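You operate a simulated robot arm through the tools that you are given. There is no shell and no other tool. Be economical: measure what you need, move in short steps, check, and stop when the job is done.

You run a simulated robot arm. Do the job below in one go: nothing can be reset, and whatever is moved stays where it is left.

JOB
Grease the bare end of the short rail, then run the bench stop to 30 cm.
Fine: use the wooden pad and the grease tin, pad back after; free the rail lever and leave it free. Set down upright: wooden pad. A coat counts when it lies all over at full strength: go over it till it gets no stronger.

Only the result counts: the job must be done as asked and must still hold three seconds after the hand-in. Knocking over, shifting, dropping, spilling or breaking anything else fails it.

ROBOT AND FRAMES
A 6-joint arm with a two-finger parallel gripper, fixed in place. Base frame: the origin is at the foot of the arm, x ahead of it, y to its left, z up; the work surface is at about z = 0.84. Lengths are in m, angles in degrees, forces in N, time in s.
With the tool pointing down near the work surface it reaches from about 0.24 to 0.64 m from the base axis. Its first joint turns from -66.0 to 66.0 degrees. Payload 2.7 kg.
The TCP is the grasp point between the finger pads, 0.023 m short of the fingertips. In the tool frame z runs along the fingers and y along their closing line. The gripper opens to 0.094 m. The fingers are 0.038 m wide and 0.01 m thick; the gripper's body (0.054 by 0.096 m) begins 0.039 m behind the TCP.
Orientation is told as [roll, pitch, yaw] about the base's x, y, z axes, in that order, counted from this pose: with the fingers straight down and closing along the base's y, the tool's x points along the base's -x, its y along +y and its z along -z.

CONTROLS
- The arm moves only by the tool apply_moves. Its arguments are lists of equal length, an entry for each row: "translation": the shift along the base's x, y, z in m, a list of three; "angular": the turn, a rotation vector about the base's x, y, z in degrees, a list of three; "grip": the gripper command, from -1 (shut) to 1 (fully open), values between in proportion. In form: {"translation": [[x, y, z], ...], "angular": [[ax, ay, az], ...], "grip": [grip, ...]}. A call has 1 to 20 rows; each row shifts and turns the commanded pose from where the row before left it. Rows are played at 5 a second. More than 0.05 m and 8.6 degrees between two rows, or a gripper value outside its range, and nothing of the call is played. Where a pose cannot be reached the arm comes as near as it can. A force on the tool above 40 N (or 10 N above the force at the start of the call, whichever is more), or a blocked arm, ends the call early, and 0.2 s more pass. The fingers move at their own pace (about 0.045 m/s each) and stop on an object; they squeeze with about 26 N. The grip force told is the motor's: it shows also when the fingers shut on nothing. Time passes only in rows, and 0.2 s behind the last, so rows that do not move let the fingers close. The reply holds the time, the measured pose of the TCP, the force on the tool along the base axes, the opening and the grip force, in the units named above and with some noise, with the torque about the TCP (base axes, N m) and any sound that the robot's microphone picked up, and new pictures: "pictures" is both (left out), scene, wrist or none.
- Cameras (640 x 400 px; columns grow to the right, rows downward): "scene" is fixed at [0.0632, -0.4169, 1.4182]; the picture's right is [0.89, -0.46, 0.00], its down [-0.20, -0.38, -0.90] and it looks along [0.42, 0.80, -0.43] (base axes); focal length 363 px, centre (320, 200). "wrist" rides on the gripper at [0.086, 0.016, -0.075] in the tool frame; the picture's right is [-0.18, 0.98, 0.00], its down [-0.58, -0.11, -0.81] and it looks along [-0.79, -0.15, 0.59] (tool axes); focal length 243 px, centre (320, 200). There is no depth. A picture from a camera that has moved, and an enlarged one, comes with that camera's place and axes in the base frame and with its lens.
- inspect(camera, box): a new picture of the part [left, top, right, bottom] of that camera's present view, enlarged. The clock stands still meanwhile.
- job_done(): hands the job in; it is judged then, once.

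Go step by step. Nothing tells you positions but the pictures and the camera data: compare them with the known pose of the tool, close in by small moves and look again before you grip or let go. The budget is 120 turns and 200 pictures, counting those below and the enlarged ones. Unless the task says otherwise, let go and move clear before handing in, and close with one line.

The tools are called after ">>>" as a command line: name --argument value ..., lists and objects as JSON in quotes. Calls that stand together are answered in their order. apply_moves: Moves the arm, as the interface text tells. Its arguments: {"type":"object","properties":{"translation":{"type":"array","items":{"type":"array","items":{"type":"number"}}},"angular":{"type":"array","items":{"type":"array","items":{"type":"number"}}},"grip":{"type":"array","items":{"type":"number"}},"pictures":{"type":"string","enum":["both","scene","wrist","none"]}},"required":["translation","angular","grip"]} The other tools are called the same way: inspect (camera, box) takes an enlarged picture of a part of a camera's view; job_done () hands the job in.

At the start:

```text
clock: 0.0
ee_pos: [0.3882, -0.0356, 1.1722]
tool_rot: [0.1, -0.1, 0.1]
force: [0.9, 0.1, 0.1]
torque: [-0.03, -0.03, 0.02]
gripper_width: 0.0942
grasp_force: 0.1
```

scene: 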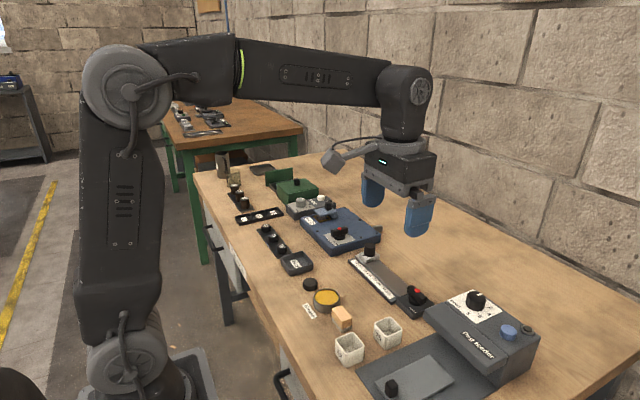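
wrist: 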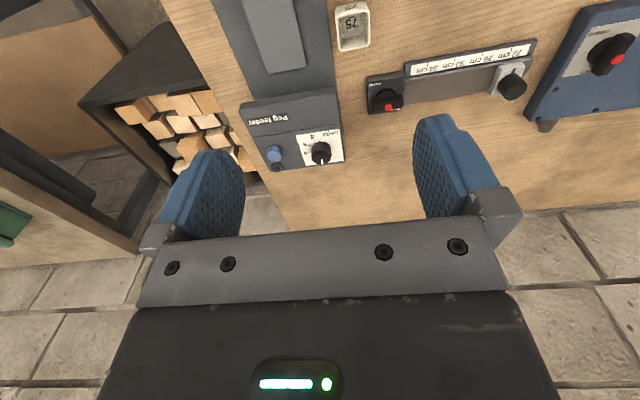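

I see a bench with a rail carrying a scale (22..34 cm?), a grease tin and a wooden pad. I'll look closer first.

>>> inspect --camera "scene" --box '[290, 230, 450, 330]'

>>> inspect --camera "scene" --box '[220, 160, 400, 280]'

>>> inspect --camera "scene" --box '[290, 280, 450, 380]'

>>> inspect --camera "wrist" --box '[330, 0, 640, 160]'

```text
4.00 times, centred on (370, 280) of scene
camera zoom: at [0.0632, -0.4169, 1.4182], right [0.89, -0.46, 0.0], down [-0.2, -0.38, -0.9], along [0.42, 0.8, -0.43], focal length 1452 px, centre (120, -120)
```

zoom: 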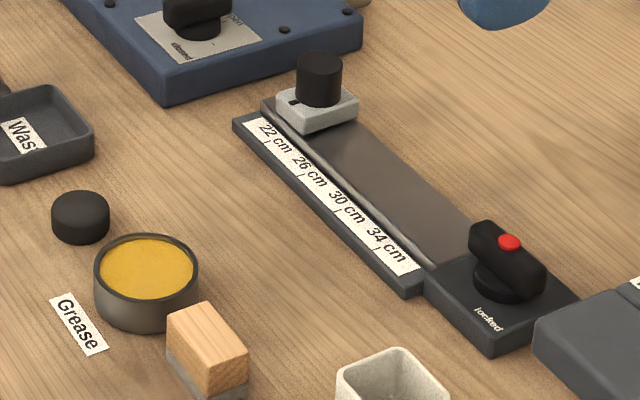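

```text
3.33 times, centred on (310, 220) of scene
camera zoom: at [0.0632, -0.4169, 1.4182], right [0.89, -0.46, 0.0], down [-0.2, -0.38, -0.9], along [0.42, 0.8, -0.43], focal length 1210 px, centre (353, 133)
```

zoom: 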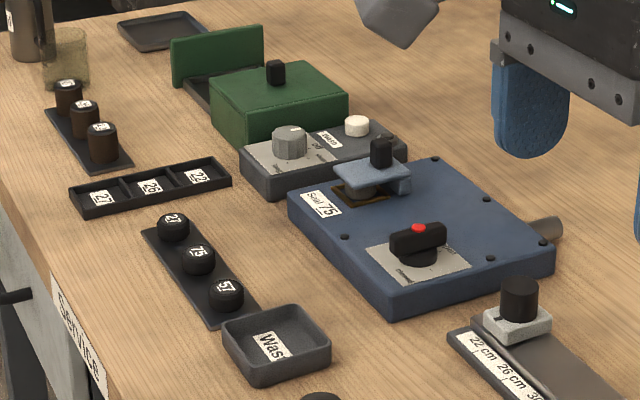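

```text
4.00 times, centred on (370, 330) of scene
camera zoom: at [0.0632, -0.4169, 1.4182], right [0.89, -0.46, 0.0], down [-0.2, -0.38, -0.9], along [0.42, 0.8, -0.43], focal length 1452 px, centre (120, -320)
```

zoom: 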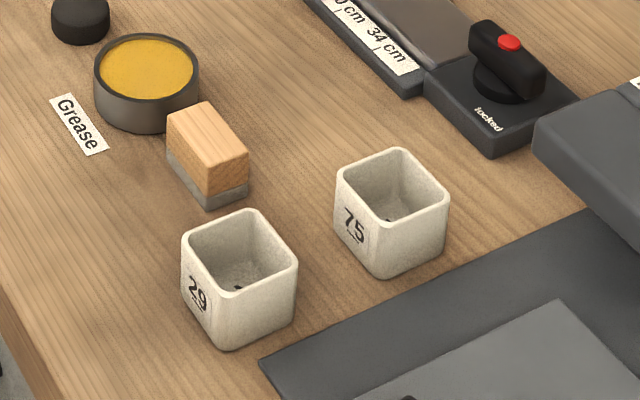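

```text
2.06 times, centred on (485, 80) of wrist
camera zoom: at [0.3001, -0.0199, 1.247], right [0.18, 0.98, 0.0], down [0.58, -0.11, 0.81], along [0.79, -0.15, -0.59], focal length 501 px, centre (-21, 448)
```

zoom: 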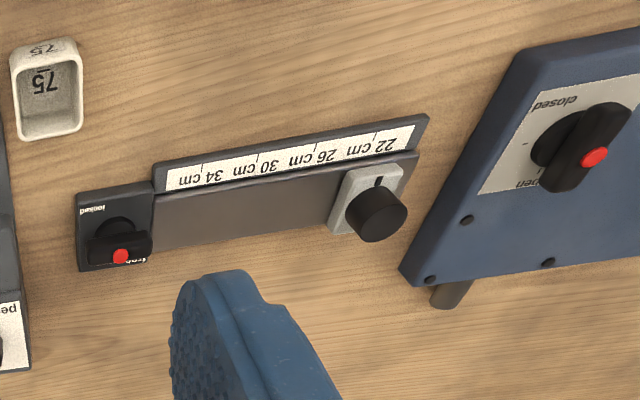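

I place the pad at about (0.38, 0.09), the tin at about (0.376, 0.145), and the rail at x≈0.55 running from y≈0.05 (lever) to 0.24 (stop). I'll move the wrist camera over for a closer view.

>>> apply_moves --translation '[[-0.02, 0.03, 0], [-0.02, 0.04, -0.01], [-0.02, 0.03, -0.01], [-0.02, 0.03, -0.02], [-0.02, 0.02, -0.02], [0, 0, 0]]' --angular '[[0, 0, 0], [0, 0, 0], [0, 0, 0], [0, 0, 0], [0, 0, 0], [0, 0, 0]]' --grip '[1, 1, 1, 1, 1, 1]'

```text
clock: 1.4
ee_pos: [0.2873, 0.1178, 1.1134]
tool_rot: [0.1, -0.1, 0.0]
force: [-0.1, -0.6, 0.7]
torque: [-0.01, -0.01, 0.0]
gripper_width: 0.0939
grasp_force: 0.2
camera wrist: at [0.1999, 0.1318, 1.1871], right [0.18, 0.98, 0.0], down [0.58, -0.11, 0.81], along [0.79, -0.15, -0.59], focal length 243 px, centre (320, 200)
```

scene: 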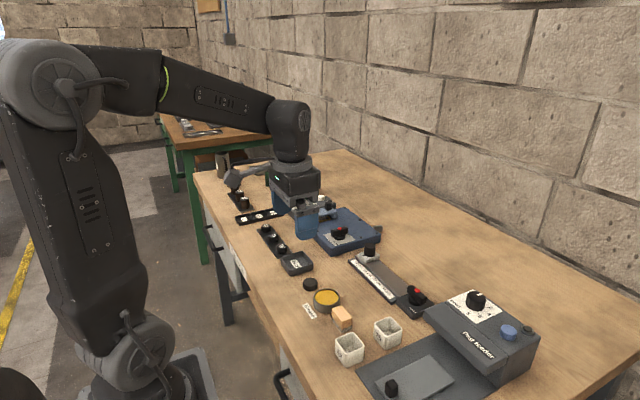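
wrist: 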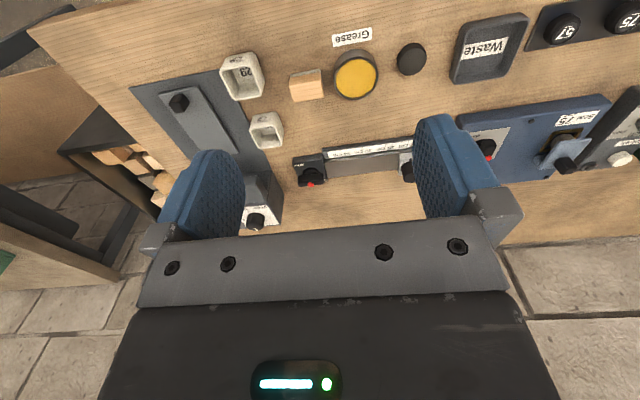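

>>> inspect --camera "wrist" --box '[220, 20, 460, 200]'

>>> inspect --camera "wrist" --box '[280, 120, 430, 210]'

>>> inspect --camera "scene" --box '[335, 235, 435, 325]'

```text
2.22 times, centred on (340, 110) of wrist
camera zoom: at [0.1999, 0.1318, 1.1871], right [0.18, 0.98, 0.0], down [0.58, -0.11, 0.81], along [0.79, -0.15, -0.59], focal length 539 px, centre (276, 400)
```

zoom: 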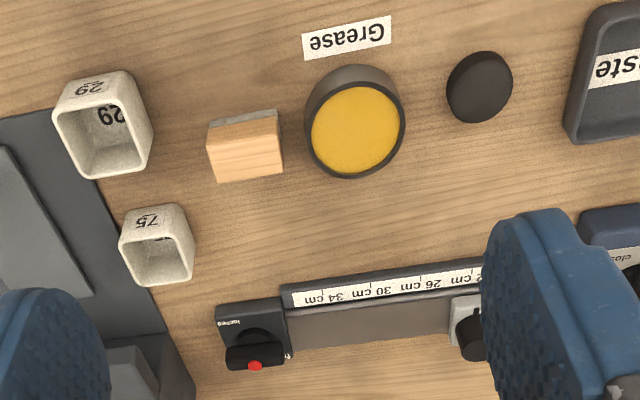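

```text
4.27 times, centred on (355, 165) of wrist
camera zoom: at [0.1999, 0.1318, 1.1871], right [0.18, 0.98, 0.0], down [0.58, -0.11, 0.81], along [0.79, -0.15, -0.59], focal length 1035 px, centre (171, 349)
```

zoom: 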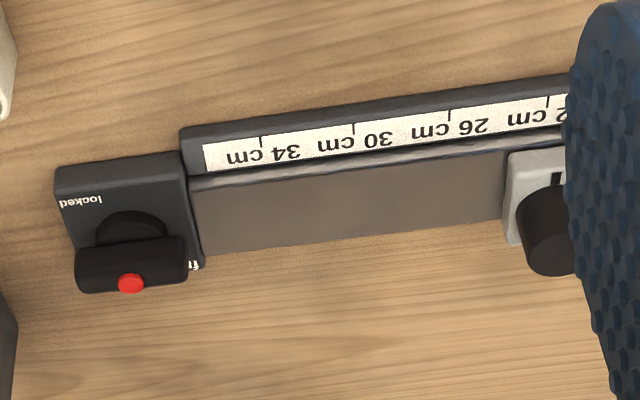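

```text
4.44 times, centred on (385, 280) of scene
camera zoom: at [0.0631, -0.4169, 1.4182], right [0.89, -0.46, 0.0], down [-0.2, -0.38, -0.9], along [0.42, 0.8, -0.43], focal length 1614 px, centre (31, -156)
```

zoom: 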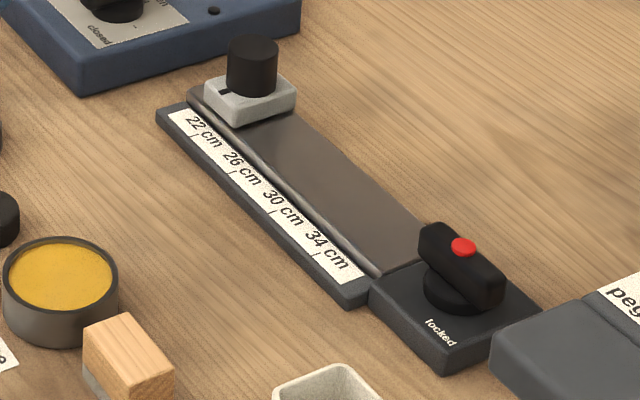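

>>> inspect --camera "wrist" --box '[280, 40, 380, 110]'

>>> inspect --camera "scene" --box '[305, 275, 365, 335]'

```text
5.71 times, centred on (330, 75) of wrist
camera zoom: at [0.1999, 0.1318, 1.1871], right [0.18, 0.98, 0.0], down [0.58, -0.11, 0.81], along [0.79, -0.15, -0.59], focal length 1386 px, centre (263, 914)
```

zoom: 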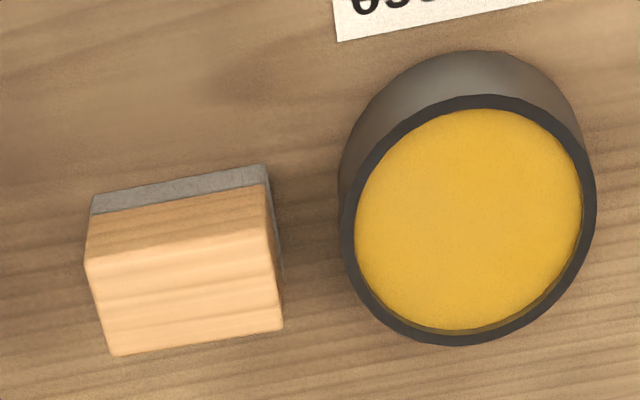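

```text
6.67 times, centred on (335, 305) of scene
camera zoom: at [0.0631, -0.4169, 1.4182], right [0.89, -0.46, 0.0], down [-0.2, -0.38, -0.9], along [0.42, 0.8, -0.43], focal length 2421 px, centre (220, -500)
```

zoom: 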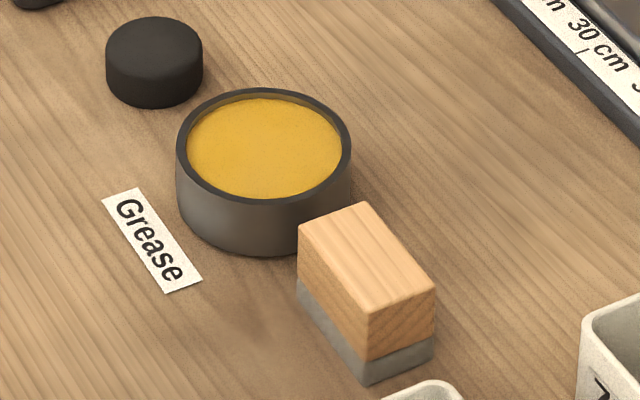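

The pad is about 43 mm along y, 25 mm along x and 32 mm tall, centred near (0.3725, 0.080), with its grey face down. The tin's rim centre is near (0.372, 0.148) at z≈0.862. I'll turn the gripper 90° so it closes along x and hover above the pad.

>>> apply_moves --translation '[[0.008, -0.0035, -0.005], [0.008, -0.0035, -0.005], [0.008, -0.0035, -0.005], [0.008, -0.0035, -0.005], [0.008, -0.0035, -0.01], [0.008, -0.0035, -0.01], [0.008, -0.0035, -0.01], [0.008, -0.0035, -0.01], [0.008, -0.0035, -0.01], [0.007, -0.0035, -0.01], [0.006, -0.0028, -0.015], [0, 0, 0]]' --angular '[[0, 0, 8.2], [0, 0, 8.2], [0, 0, 8.2], [0, 0, 8.2], [0, 0, 8.2], [0, 0, 8.2], [0, 0, 8.2], [0, 0, 8.2], [0, 0, 8.2], [0, 0, 8.2], [0, 0, 8.0], [0, 0, 0]]' --grip '[1, 1, 1, 1, 1, 1, 1, 1, 1, 1, 1, 1]'

```text
clock: 4.0
ee_pos: [0.3723, 0.0782, 1.0167]
tool_rot: [0.1, -0.2, 90.3]
force: [0.1, 0.6, -0.5]
torque: [0.0, 0.01, 0.0]
gripper_width: 0.0941
grasp_force: 0.1
camera wrist: at [0.3554, -0.01, 1.0919], right [-0.98, 0.18, 0.0], down [0.11, 0.58, 0.81], along [0.15, 0.79, -0.59], focal length 243 px, centre (320, 200)
```

scene: 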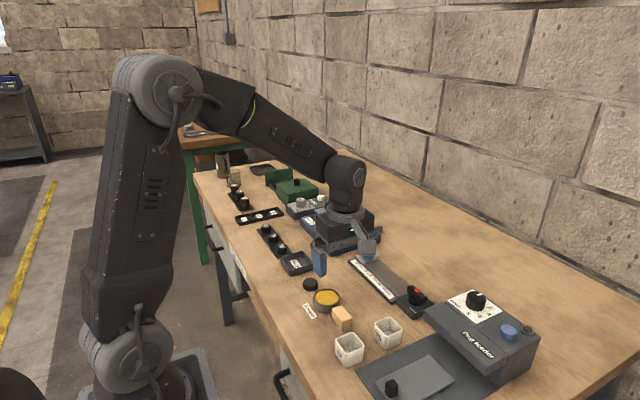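
wrist: 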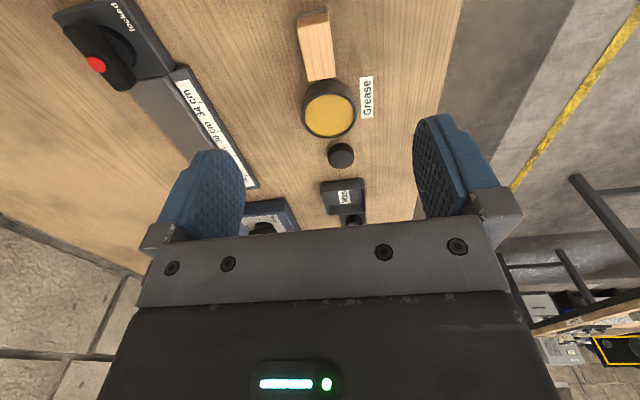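

>>> inspect --camera "wrist" --box '[270, 0, 400, 150]'

>>> inspect --camera "wrist" --box '[40, 0, 270, 190]'

```text
2.67 times, centred on (335, 75) of wrist
camera zoom: at [0.3554, -0.01, 1.0919], right [-0.98, 0.18, 0.0], down [0.11, 0.58, 0.81], along [0.15, 0.79, -0.59], focal length 647 px, centre (280, 533)
```

zoom: 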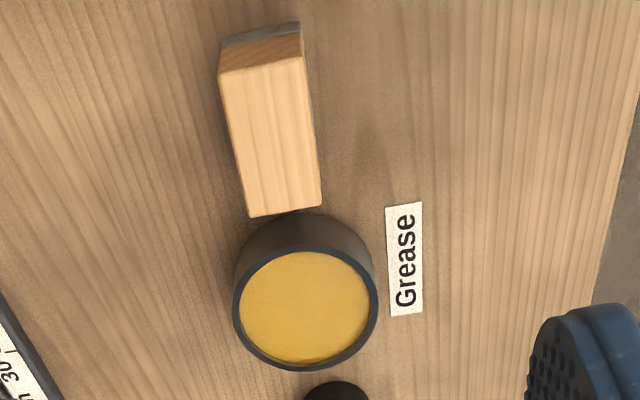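

```text
2.11 times, centred on (155, 95) of wrist
camera zoom: at [0.3554, -0.01, 1.0919], right [-0.98, 0.18, 0.0], down [0.11, 0.58, 0.81], along [0.15, 0.79, -0.59], focal length 511 px, centre (667, 421)
```

zoom: 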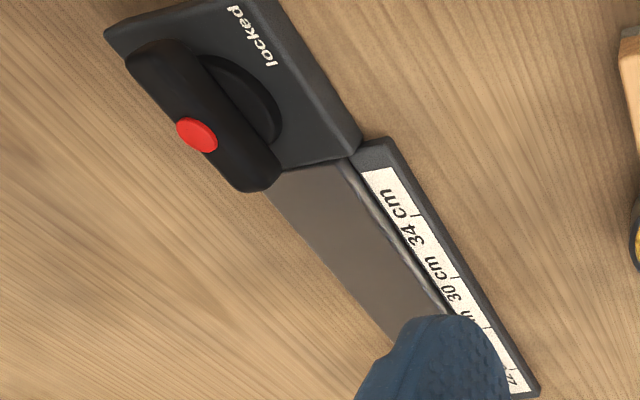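

Both views agree: pad centre ≈(0.374, 0.080), tin ≈(0.373, 0.1475). I'll descend over the pad with the fingertips about 1 cm above the table.

>>> apply_moves --translation '[[0.0012, 0.0018, -0.03], [0, 0, -0.03], [0, 0, -0.03], [0, 0, -0.03], [0, 0, -0.015], [0, 0, -0.007], [0, 0, 0]]' --angular '[[0, 0, 0], [0, 0, 0], [0, 0, 0], [0, 0, 0], [0, 0, 0], [0, 0, 0], [0, 0, 0]]' --grip '[1, 1, 1, 1, 1, 1, 1]'

```text
clock: 5.6
ee_pos: [0.3743, 0.0783, 0.8756]
tool_rot: [0.1, -0.1, 90.0]
force: [0.4, -0.1, 0.7]
torque: [-0.03, -0.01, -0.02]
gripper_width: 0.0939
grasp_force: 0.1
camera wrist: at [0.3569, -0.0089, 0.9502], right [-0.98, 0.18, 0.0], down [0.11, 0.58, 0.81], along [0.15, 0.79, -0.59], focal length 243 px, centre (320, 200)
```

scene: 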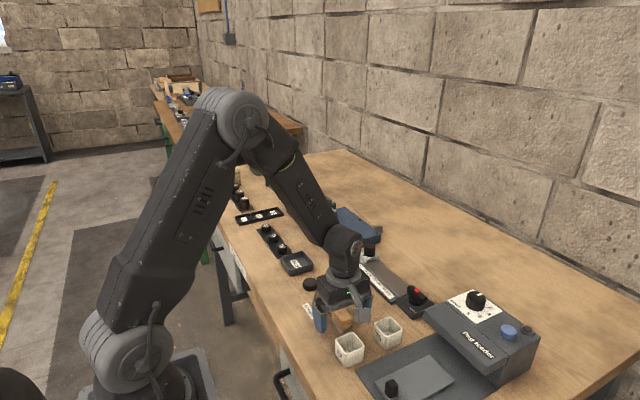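
wrist: 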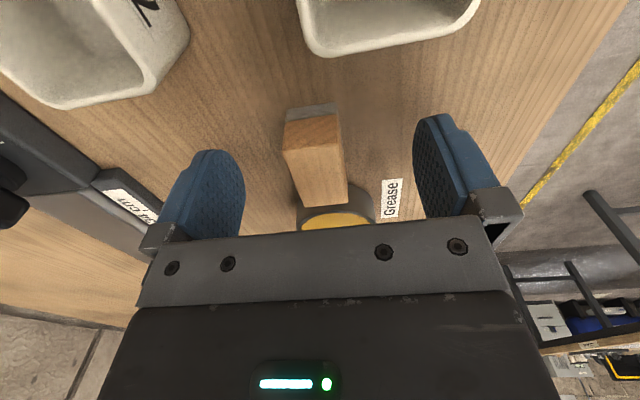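

The pad sits between the fingers, so I'll close.

>>> apply_moves --translation '[[0, 0, 0], [0, 0, 0], [0, 0, 0], [0, 0, 0], [0, 0, 0], [0, 0, 0]]' --angular '[[0, 0, 0], [0, 0, 0], [0, 0, 0], [0, 0, 0], [0, 0, 0], [0, 0, 0]]' --grip '[0, -0.4, -1, -1, -1, -1]' --pictures "wrist"

```text
clock: 7.0
ee_pos: [0.3741, 0.0782, 0.8757]
tool_rot: [0.1, -0.1, 90.1]
force: [0.4, -0.4, 1.5]
torque: [0.04, -0.04, -0.01]
gripper_width: 0.0253
grasp_force: 26.3
camera wrist: at [0.3569, -0.0089, 0.9504], right [-0.98, 0.18, 0.0], down [0.11, 0.58, 0.81], along [0.15, 0.79, -0.59], focal length 243 px, centre (320, 200)
```

wrist: 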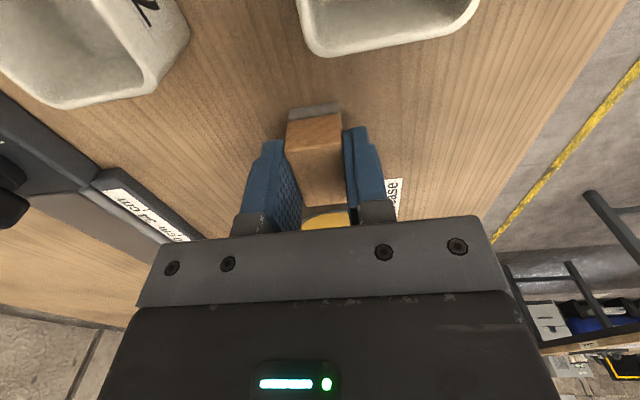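

Gripped at 25 mm. I'll lift and shift over the tin, then check.

>>> apply_moves --translation '[[0, 0, 0.02], [0, 0, 0.03], [0, 0.03, 0], [0, 0.037, 0], [0, 0, 0]]' --angular '[[0, 0, 0], [0, 0, 0], [0, 0, 0], [0, 0, 0], [0, 0, 0]]' --grip '[-1, -1, -1, -1, -1]'

>>> inspect --camera "scene" --box '[290, 250, 370, 320]'

>>> inspect --camera "wrist" --box '[220, 60, 420, 240]'

```text
clock: 8.2
ee_pos: [0.3728, 0.1463, 0.9258]
tool_rot: [0.1, 0.0, 90.0]
force: [-0.1, 0.8, -0.7]
torque: [0.03, 0.03, -0.02]
gripper_width: 0.0252
grasp_force: 25.7
camera wrist: at [0.3561, 0.0584, 1.0], right [-0.98, 0.18, 0.0], down [0.11, 0.58, 0.81], along [0.15, 0.79, -0.59], focal length 243 px, centre (320, 200)
```

scene: 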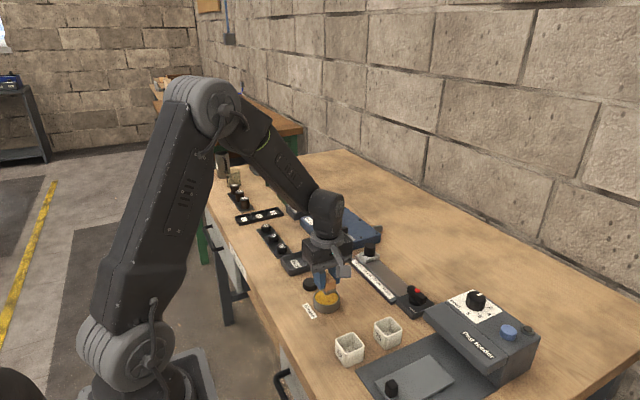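
wrist: 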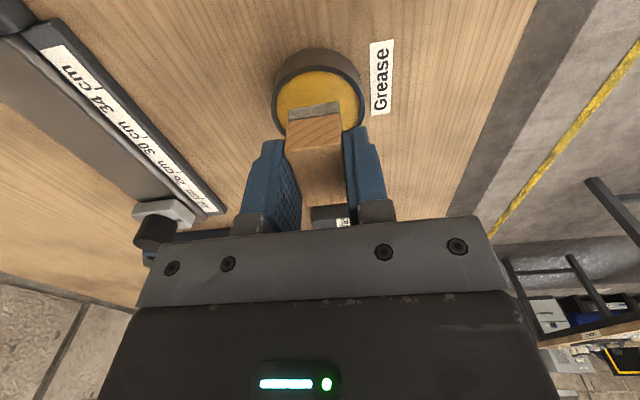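

```text
5.71 times, centred on (330, 285) of scene
camera zoom: at [0.0632, -0.4169, 1.4182], right [0.89, -0.46, 0.0], down [-0.2, -0.38, -0.9], along [0.42, 0.8, -0.43], focal length 2075 px, centre (263, -286)
```

zoom: 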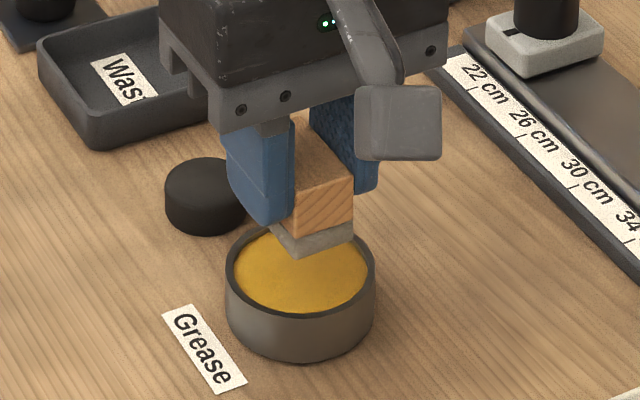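

```text
2.22 times, centred on (320, 150) of wrist
camera zoom: at [0.3561, 0.0584, 1.0], right [-0.98, 0.18, 0.0], down [0.11, 0.58, 0.81], along [0.15, 0.79, -0.59], focal length 539 px, centre (320, 311)
```

zoom: 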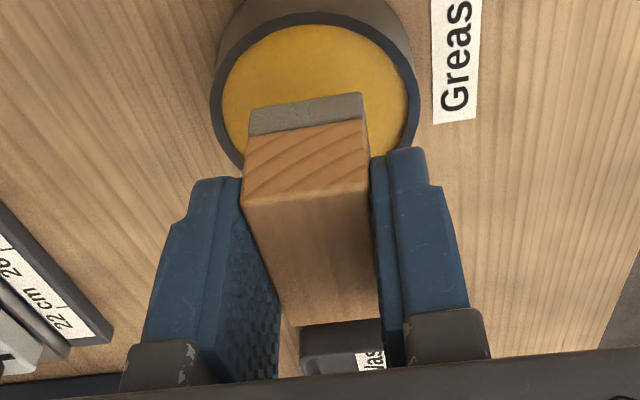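

Pad looks about 1–1.5 mm short in x and y relative to the tin's centre. I'll correct that and lower to just above the rim.

>>> apply_moves --translation '[[0.0015, 0.001, -0.012], [0, 0, -0.013], [0, 0, 0]]' --angular '[[0, 0, 0], [0, 0, 0], [0, 0, 0]]' --grip '[-1, -1, -1]' --pictures "none"

>>> inspect --camera "scene" --box '[300, 260, 360, 320]'

>>> inspect --camera "wrist" --box '[220, 60, 420, 240]'

```text
clock: 9.0
ee_pos: [0.3744, 0.146, 0.8999]
tool_rot: [0.1, -0.1, 90.2]
force: [0.2, 0.3, 0.1]
torque: [0.0, 0.01, 0.02]
gripper_width: 0.0251
grasp_force: 25.9
```

```text
6.67 times, centred on (330, 290) of scene
camera zoom: at [0.0632, -0.4169, 1.4182], right [0.89, -0.46, 0.0], down [-0.2, -0.38, -0.9], along [0.42, 0.8, -0.43], focal length 2421 px, centre (253, -400)
```

zoom: 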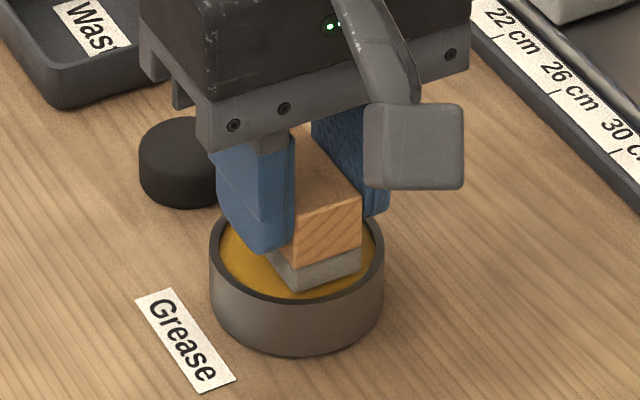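

```text
2.22 times, centred on (320, 150) of wrist
camera zoom: at [0.3583, 0.0593, 0.9746], right [-0.98, 0.18, 0.0], down [0.11, 0.58, 0.81], along [0.15, 0.79, -0.59], focal length 539 px, centre (320, 311)
```

zoom: 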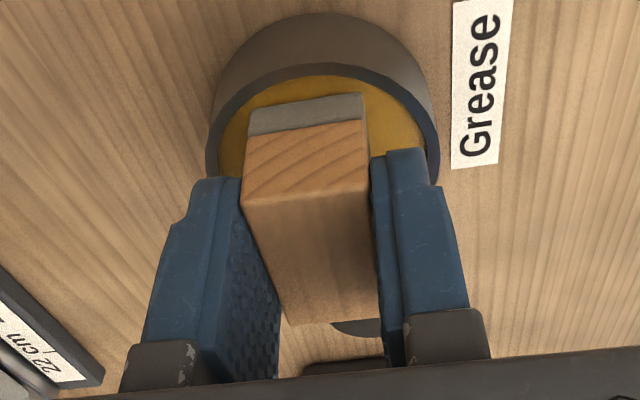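

Refining once more: the tin centre comes out at ≈(0.3737, 0.150). I'll shift (-1, +1.7 mm) and lower gently into the grease.

>>> apply_moves --translation '[[-0.001, 0.0017, 0], [0, 0, -0.003], [0, 0, -0.002], [0, 0, 0]]' --angular '[[0, 0, 0], [0, 0, 0], [0, 0, 0], [0, 0, 0]]' --grip '[-1, -1, -1, -1]' --pictures "none"

>>> inspect --camera "wrist" --box '[220, 60, 420, 240]'

>>> inspect --camera "scene" --box '[300, 260, 360, 320]'

```text
clock: 10.0
ee_pos: [0.3751, 0.1486, 0.8975]
tool_rot: [-0.1, -0.1, 90.1]
force: [-7.6, -2.7, 27.7]
torque: [-0.04, 0.14, 0.02]
gripper_width: 0.0255
grasp_force: 25.8
```

```text
2.22 times, centred on (320, 150) of wrist
camera zoom: at [0.3575, 0.0612, 0.9711], right [-0.98, 0.18, 0.0], down [0.11, 0.58, 0.81], along [0.15, 0.79, -0.59], focal length 539 px, centre (320, 311)
```

zoom: 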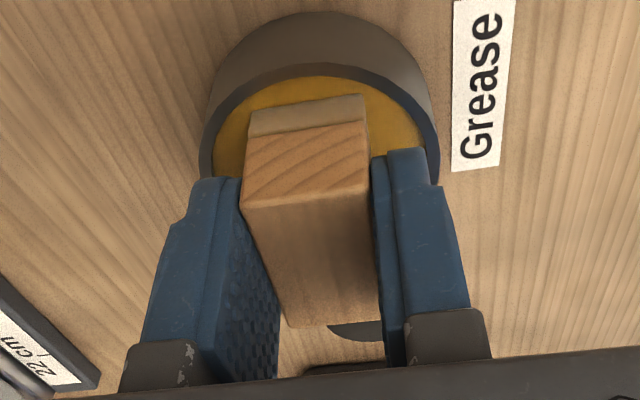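

```text
6.67 times, centred on (330, 290) of scene
camera zoom: at [0.0626, -0.4171, 1.4182], right [0.89, -0.46, 0.0], down [-0.2, -0.38, -0.9], along [0.42, 0.8, -0.43], focal length 2421 px, centre (253, -400)
```

zoom: 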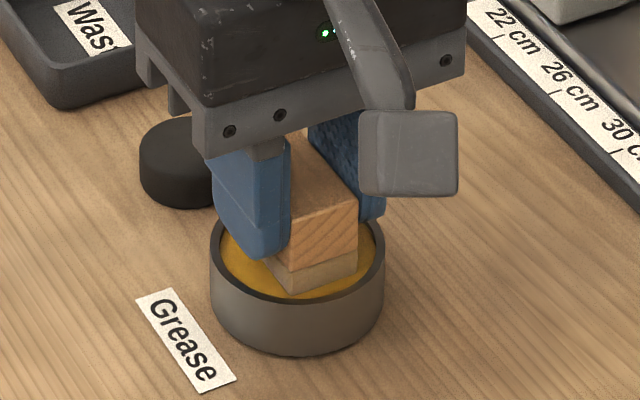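

The pad touches the grease (force 28 N) and its felt has taken on colour. I'll ease the press a bit, dwell, and see.

>>> apply_moves --translation '[[0, 0, 0.0012], [0, 0, 0], [0, 0, 0], [0, 0, 0], [0, 0, 0], [0, 0, 0]]' --angular '[[0, 0, 0], [0, 0, 0], [0, 0, 0], [0, 0, 0], [0, 0, 0], [0, 0, 0]]' --grip '[-1, -1, -1, -1, -1, -1]' --pictures "none"

>>> inspect --camera "scene" --box '[300, 260, 360, 320]'

```text
clock: 11.4
ee_pos: [0.3732, 0.1479, 0.8964]
tool_rot: [0.1, -0.1, 90.0]
force: [3.3, 3.6, 8.1]
torque: [0.14, -0.14, 0.01]
gripper_width: 0.0252
grasp_force: 26.2
```

```text
6.67 times, centred on (330, 290) of scene
camera zoom: at [0.0631, -0.4169, 1.4182], right [0.89, -0.46, 0.0], down [-0.2, -0.38, -0.9], along [0.42, 0.8, -0.43], focal length 2421 px, centre (253, -400)
```

zoom: 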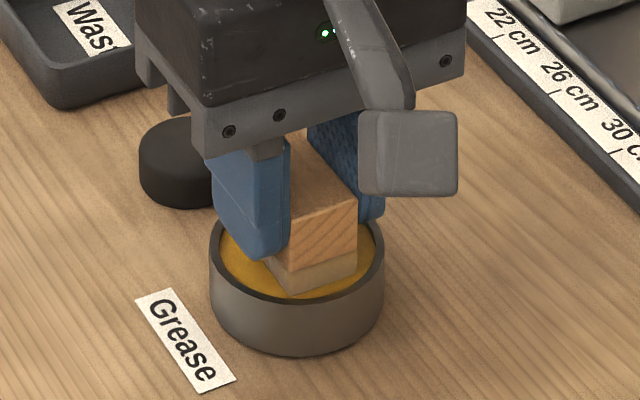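

Pad is loaded. I'll lift and move over the rail.

>>> apply_moves --translation '[[0, 0, 0.02], [0, 0, 0.04], [0.03, 0, 0.005], [0.045, -0.01, 0], [0.045, -0.01, 0], [0.045, -0.01, 0], [0, 0, 0]]' --angular '[[0, 0, 0], [0, 0, 0], [0, 0, 0], [0, 0, 0], [0, 0, 0], [0, 0, 0], [0, 0, 0]]' --grip '[-1, -1, -1, -1, -1, -1, -1]'

>>> inspect --camera "wrist" --box '[220, 40, 420, 240]'

>>> inspect --camera "scene" --box '[320, 200, 440, 330]'

```text
clock: 13.0
ee_pos: [0.5399, 0.1179, 0.961]
tool_rot: [0.2, 0.1, 90.1]
force: [0.2, -0.4, 0.0]
torque: [-0.03, -0.02, 0.0]
gripper_width: 0.0253
grasp_force: 26.1
camera wrist: at [0.5228, 0.0305, 1.0351], right [-0.98, 0.18, 0.0], down [0.11, 0.58, 0.81], along [0.15, 0.79, -0.59], focal length 243 px, centre (320, 200)
```

scene: 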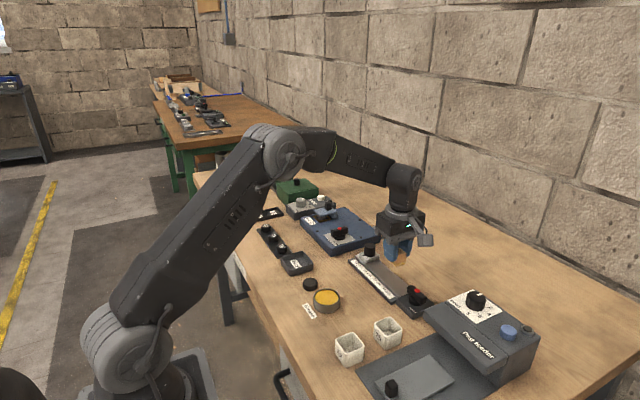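
wrist: 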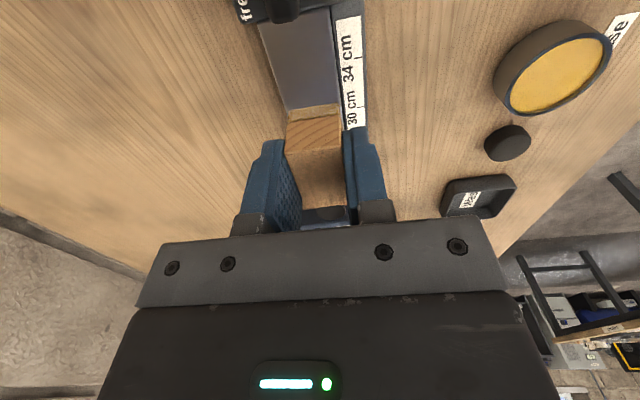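

```text
2.00 times, centred on (320, 140) of wrist
camera zoom: at [0.5228, 0.0305, 1.0351], right [-0.98, 0.18, 0.0], down [0.11, 0.58, 0.81], along [0.15, 0.79, -0.59], focal length 485 px, centre (320, 320)
```

zoom: 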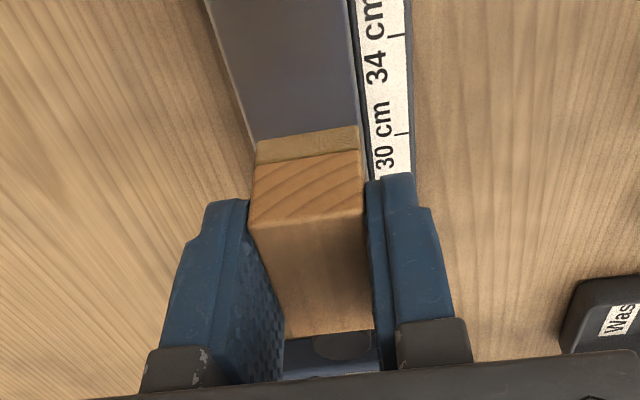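

```text
3.08 times, centred on (380, 265) of scene
camera zoom: at [0.0632, -0.4169, 1.4182], right [0.89, -0.46, 0.0], down [-0.2, -0.38, -0.9], along [0.42, 0.8, -0.43], focal length 1117 px, centre (135, 0)
```

zoom: 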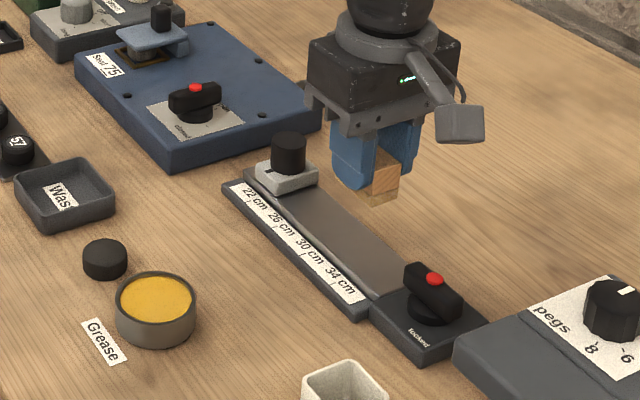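

The felt is grease-coloured. The rail plate spans x≈0.527–0.571 (tilted about 2°) and y≈0.08–0.217. I'll centre over it and lower gently to touch.

>>> apply_moves --translation '[[0.009, 0.02, -0.01], [0, 0, -0.02], [0, 0, -0.02], [0, 0, -0.005], [0, 0, -0.003], [0, 0, 0]]' --angular '[[0, 0, -2], [0, 0, 0], [0, 0, 0], [0, 0, 0], [0, 0, 0], [0, 0, 0]]' --grip '[-1, -1, -1, -1, -1, -1]' --pictures "wrist"

>>> inspect --camera "scene" --box '[340, 220, 440, 320]'

>>> inspect --camera "wrist" --box '[220, 40, 420, 240]'

```text
clock: 14.4
ee_pos: [0.547, 0.1384, 0.9034]
tool_rot: [0.1, -0.1, 88.1]
force: [-0.6, 0.4, 0.3]
torque: [0.01, -0.01, 0.03]
gripper_width: 0.0254
grasp_force: 26.0
camera wrist: at [0.5282, 0.0514, 0.978], right [-0.98, 0.22, 0.0], down [0.13, 0.58, 0.81], along [0.17, 0.79, -0.59], focal length 243 px, centre (320, 200)
```

wrist: 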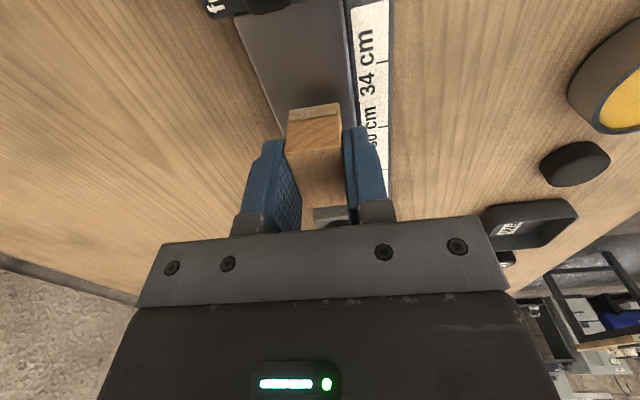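

```text
4.00 times, centred on (390, 270) of scene
camera zoom: at [0.0632, -0.4169, 1.4182], right [0.89, -0.46, 0.0], down [-0.2, -0.38, -0.9], along [0.42, 0.8, -0.43], focal length 1452 px, centre (40, -80)
```

zoom: 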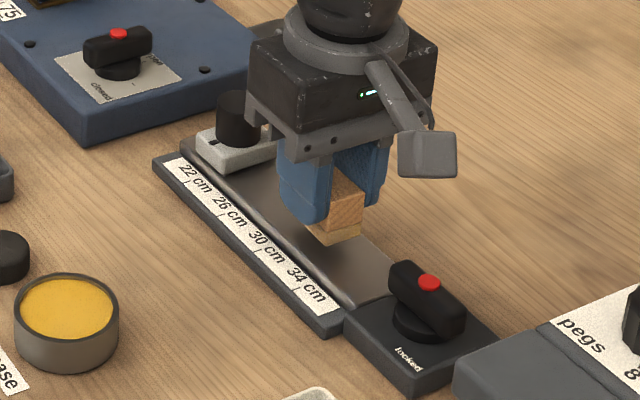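

```text
2.00 times, centred on (320, 140) of wrist
camera zoom: at [0.5282, 0.0514, 0.978], right [-0.98, 0.22, 0.0], down [0.13, 0.58, 0.81], along [0.17, 0.79, -0.59], focal length 485 px, centre (320, 320)
```

zoom: 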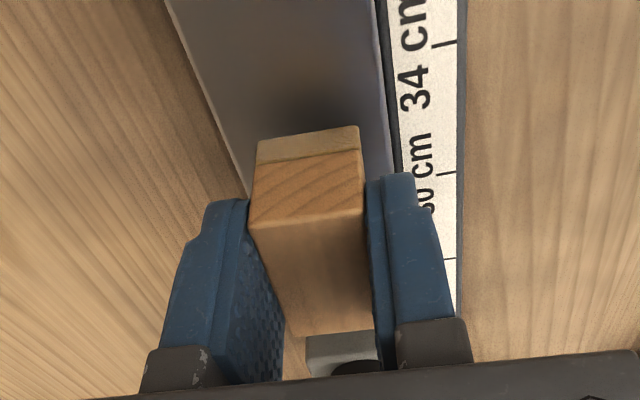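

>>> apply_moves --translation '[[0, 0, -0.002], [0, 0, -0.002], [0, 0, -0.002], [0, 0, 0]]' --angular '[[0, 0, 0], [0, 0, 0], [0, 0, 0], [0, 0, 0]]' --grip '[-1, -1, -1, -1]' --pictures "none"

>>> inspect --camera "wrist" --box '[220, 40, 420, 240]'

```text
clock: 15.4
ee_pos: [0.5485, 0.1391, 0.8975]
tool_rot: [0.1, 0.0, 88.3]
force: [0.1, 0.1, -0.6]
torque: [-0.04, 0.0, 0.0]
gripper_width: 0.0252
grasp_force: 25.7
```

```text
2.00 times, centred on (320, 140) of wrist
camera zoom: at [0.5283, 0.0518, 0.9722], right [-0.98, 0.22, 0.0], down [0.13, 0.58, 0.81], along [0.17, 0.79, -0.59], focal length 485 px, centre (320, 320)
```

zoom: 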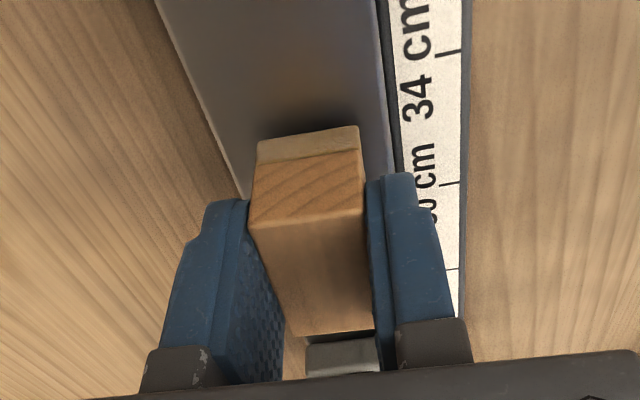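

>>> apply_moves --translation '[[0, 0, -0.0015], [0, 0, -0.0015], [0, 0, -0.0015], [0, 0, 0]]' --angular '[[0, 0, 0], [0, 0, 0], [0, 0, 0], [0, 0, 0]]' --grip '[-1, -1, -1, -1]' --pictures "none"

>>> inspect --camera "wrist" --box '[220, 40, 420, 240]'

```text
clock: 16.4
ee_pos: [0.5481, 0.1393, 0.894]
tool_rot: [0.2, -0.1, 88.1]
force: [0.9, -0.1, -0.7]
torque: [0.0, 0.0, 0.02]
gripper_width: 0.0252
grasp_force: 25.9
```

```text
2.00 times, centred on (320, 140) of wrist
camera zoom: at [0.5285, 0.0523, 0.9675], right [-0.98, 0.22, 0.0], down [0.13, 0.58, 0.81], along [0.17, 0.79, -0.59], focal length 485 px, centre (320, 320)
```

zoom: 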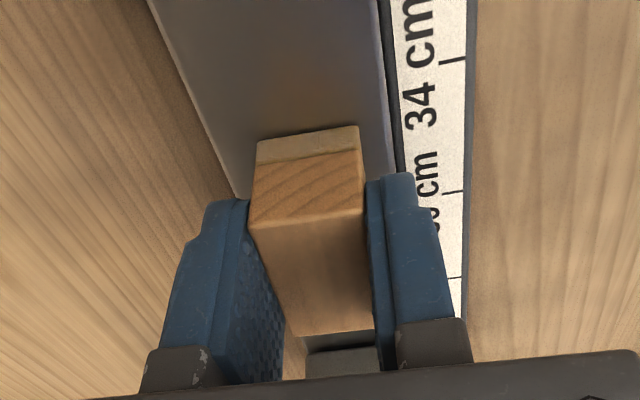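

>>> apply_moves --translation '[[0, 0, -0.001], [0, 0, -0.001], [0, 0, -0.001], [0, 0, 0]]' --angular '[[0, 0, 0], [0, 0, 0], [0, 0, 0], [0, 0, 0]]' --grip '[-1, -1, -1, -1]' --pictures "none"

>>> inspect --camera "scene" --box '[340, 220, 440, 320]'

```text
clock: 17.4
ee_pos: [0.5486, 0.1395, 0.8932]
tool_rot: [-0.2, -0.2, 88.1]
force: [-7.8, -1.6, 25.1]
torque: [0.01, 0.24, 0.01]
gripper_width: 0.0252
grasp_force: 25.8
```

```text
4.00 times, centred on (390, 270) of scene
camera zoom: at [0.0625, -0.4171, 1.4182], right [0.89, -0.46, 0.0], down [-0.2, -0.38, -0.9], along [0.42, 0.8, -0.43], focal length 1452 px, centre (40, -80)
```

zoom: 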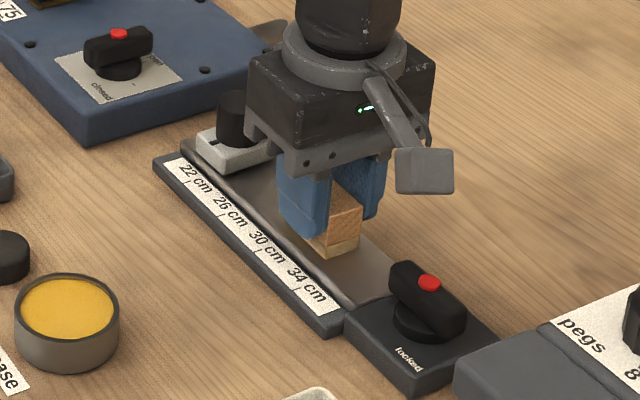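

Contact at TCP z≈0.893. I'll ease the pressure and make a first stroke toward the lever end, then look.

>>> apply_moves --translation '[[0, 0, 0.001], [-0.0003, -0.01, 0], [-0.0003, -0.01, 0], [-0.0003, -0.01, 0], [-0.0001, -0.004, 0], [0.0003, 0.01, 0], [0.0003, 0.01, 0], [0.0003, 0.01, 0], [0.0003, 0.01, 0], [0.0003, 0.01, 0], [0.0003, 0.01, 0], [0.0003, 0.01, 0], [0.0003, 0.01, 0], [0, 0, 0]]' --angular '[[0, 0, 0], [0, 0, 0], [0, 0, 0], [0, 0, 0], [0, 0, 0], [0, 0, 0], [0, 0, 0], [0, 0, 0], [0, 0, 0], [0, 0, 0], [0, 0, 0], [0, 0, 0], [0, 0, 0], [0, 0, 0]]' --grip '[-1, -1, -1, -1, -1, -1, -1, -1, -1, -1, -1, -1, -1, -1]'

>>> inspect --camera "wrist" --box '[180, 0, 420, 180]'

>>> inspect --camera "scene" --box '[340, 220, 440, 320]'

```text
clock: 20.4
ee_pos: [0.5502, 0.1853, 0.8931]
tool_rot: [0.0, -0.1, 88.1]
force: [-0.3, -6.8, 20.8]
torque: [-0.17, 0.0, 0.0]
gripper_width: 0.0251
grasp_force: 26.0
camera wrist: at [0.5298, 0.0982, 0.9667], right [-0.98, 0.22, 0.0], down [0.13, 0.58, 0.81], along [0.18, 0.79, -0.59], focal length 243 px, centre (320, 200)
```

scene: 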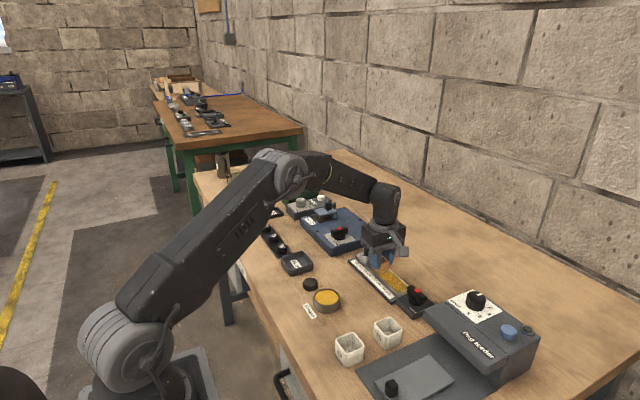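
wrist: 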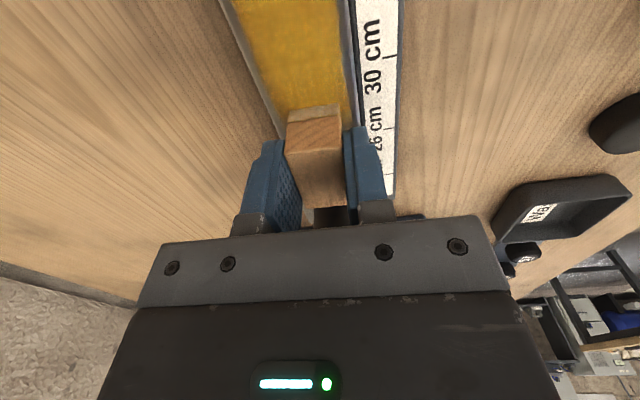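

```text
2.22 times, centred on (300, 90) of wrist
camera zoom: at [0.5298, 0.0982, 0.9667], right [-0.98, 0.22, 0.0], down [0.13, 0.58, 0.81], along [0.18, 0.79, -0.59], focal length 539 px, centre (364, 444)
```

zoom: 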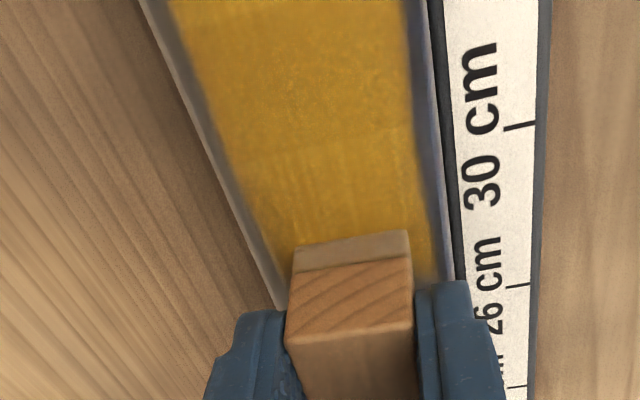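

```text
4.00 times, centred on (390, 270) of scene
camera zoom: at [0.0628, -0.4172, 1.4182], right [0.89, -0.46, 0.0], down [-0.2, -0.38, -0.9], along [0.42, 0.8, -0.43], focal length 1452 px, centre (40, -80)
```

zoom: 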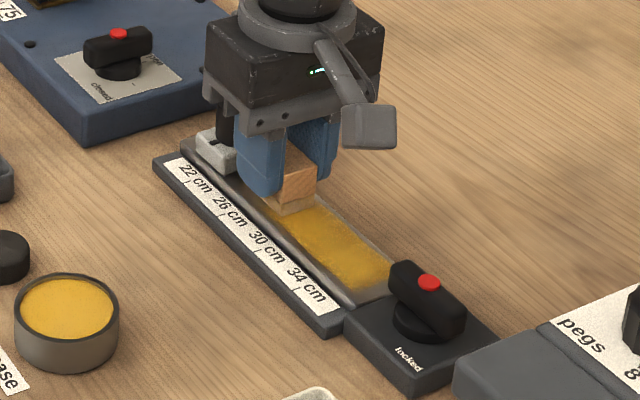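

The coat shows clearly; side bands and the strip by the stop are still bare. I'll do a pass shifted to the +x side toward the lever, then across to the -x side and back.

>>> apply_moves --translation '[[0.0002, 0.005, 0], [0.005, 0, 0], [0.0045, 0, 0], [-0.0003, -0.01, 0], [-0.0003, -0.01, 0], [-0.0003, -0.01, 0], [-0.0003, -0.01, 0], [-0.0003, -0.01, 0], [-0.0003, -0.01, 0], [-0.0003, -0.01, 0], [-0.0003, -0.01, 0], [-0.0002, -0.009, 0], [0, 0, 0]]' --angular '[[0, 0, 0], [0, 0, 0], [0, 0, 0], [0, 0, 0], [0, 0, 0], [0, 0, 0], [0, 0, 0], [0, 0, 0], [0, 0, 0], [0, 0, 0], [0, 0, 0], [0, 0, 0], [0, 0, 0]]' --grip '[-1, -1, -1, -1, -1, -1, -1, -1, -1, -1, -1, -1, -1]' --pictures "none"

>>> inspect --camera "scene" --box '[340, 220, 440, 320]'

>>> inspect --camera "wrist" --box '[180, 20, 420, 200]'

```text
clock: 23.2
ee_pos: [0.557, 0.1021, 0.8937]
tool_rot: [-0.1, -0.1, 88.1]
force: [0.6, 6.4, 18.3]
torque: [0.22, -0.03, 0.01]
gripper_width: 0.0255
grasp_force: 26.0
```

```text
4.00 times, centred on (390, 270) of scene
camera zoom: at [0.0628, -0.4168, 1.4183], right [0.89, -0.46, 0.0], down [-0.2, -0.38, -0.9], along [0.42, 0.8, -0.43], focal length 1452 px, centre (40, -80)
```

zoom: 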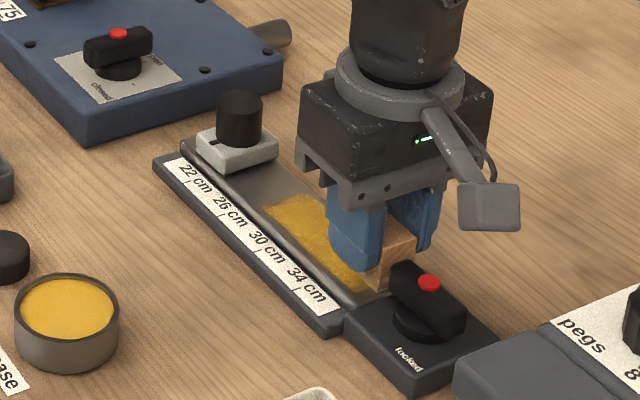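

```text
2.22 times, centred on (300, 110) of wrist
camera zoom: at [0.5372, 0.0142, 0.9665], right [-0.98, 0.22, 0.0], down [0.13, 0.58, 0.81], along [0.18, 0.79, -0.59], focal length 539 px, centre (364, 400)
```

zoom: 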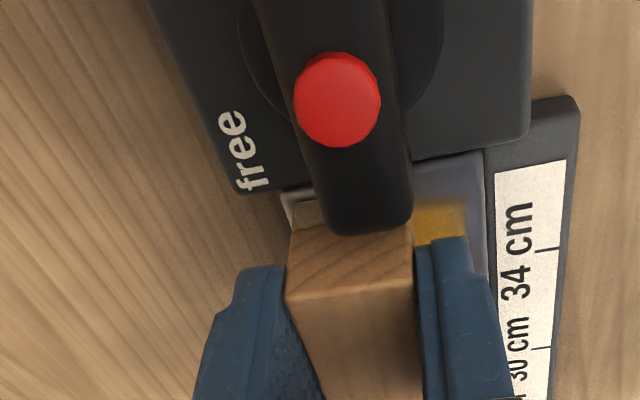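

The pad still needs to reach about 5 mm further toward the lever block. I'll extend, sweep across, and return along the -x side.

>>> apply_moves --translation '[[0, -0.003, 0], [0, -0.002, 0], [-0.005, 0, 0], [-0.005, 0, 0], [-0.005, 0, 0], [-0.004, 0, 0], [0.0003, 0.01, 0], [0.0003, 0.01, 0], [0.0003, 0.01, 0], [0.0003, 0.01, 0], [0.0003, 0.01, 0], [0.0003, 0.01, 0], [0.0003, 0.01, 0], [0.0003, 0.01, 0], [0.0003, 0.01, 0], [0, 0, 0]]' --angular '[[0, 0, 0], [0, 0, 0], [0, 0, 0], [0, 0, 0], [0, 0, 0], [0, 0, 0], [0, 0, 0], [0, 0, 0], [0, 0, 0], [0, 0, 0], [0, 0, 0], [0, 0, 0], [0, 0, 0], [0, 0, 0], [0, 0, 0], [0, 0, 0]]' --grip '[-1, -1, -1, -1, -1, -1, -1, -1, -1, -1, -1, -1, -1, -1, -1, -1]' --pictures "none"

>>> inspect --camera "scene" --box '[340, 220, 440, 320]'

>>> inspect --camera "wrist" --box '[180, 0, 420, 180]'

```text
clock: 26.6
ee_pos: [0.5403, 0.1859, 0.8915]
tool_rot: [0.0, -0.1, 88.1]
force: [-0.2, -4.8, 18.0]
torque: [-0.14, -0.02, 0.01]
gripper_width: 0.0252
grasp_force: 26.2
```

```text
4.00 times, centred on (390, 270) of scene
camera zoom: at [0.0629, -0.4171, 1.4182], right [0.89, -0.46, 0.0], down [-0.2, -0.38, -0.9], along [0.42, 0.8, -0.43], focal length 1452 px, centre (40, -80)
```

zoom: 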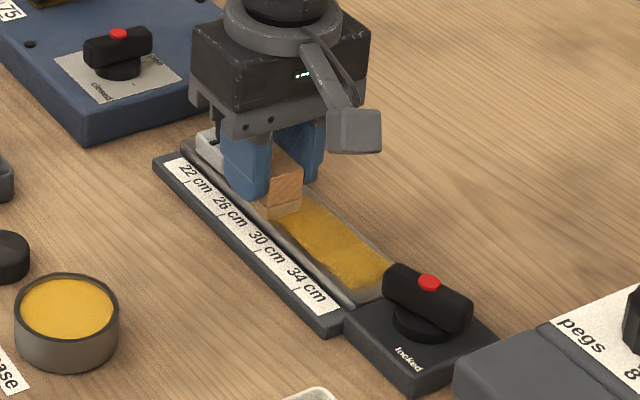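

```text
2.22 times, centred on (300, 90) of wrist
camera zoom: at [0.5203, 0.0992, 0.9662], right [-0.98, 0.22, 0.0], down [0.13, 0.58, 0.81], along [0.17, 0.79, -0.59], focal length 539 px, centre (364, 444)
```

zoom: 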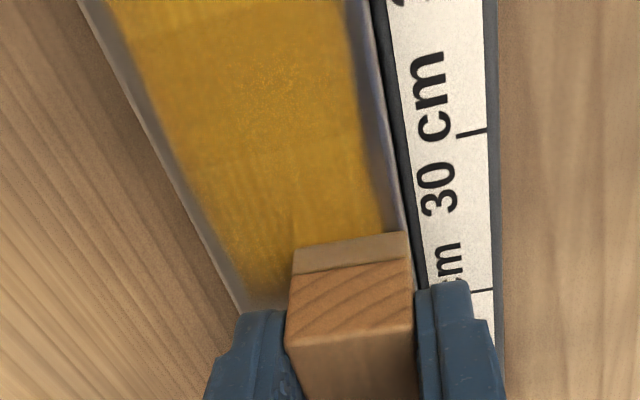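

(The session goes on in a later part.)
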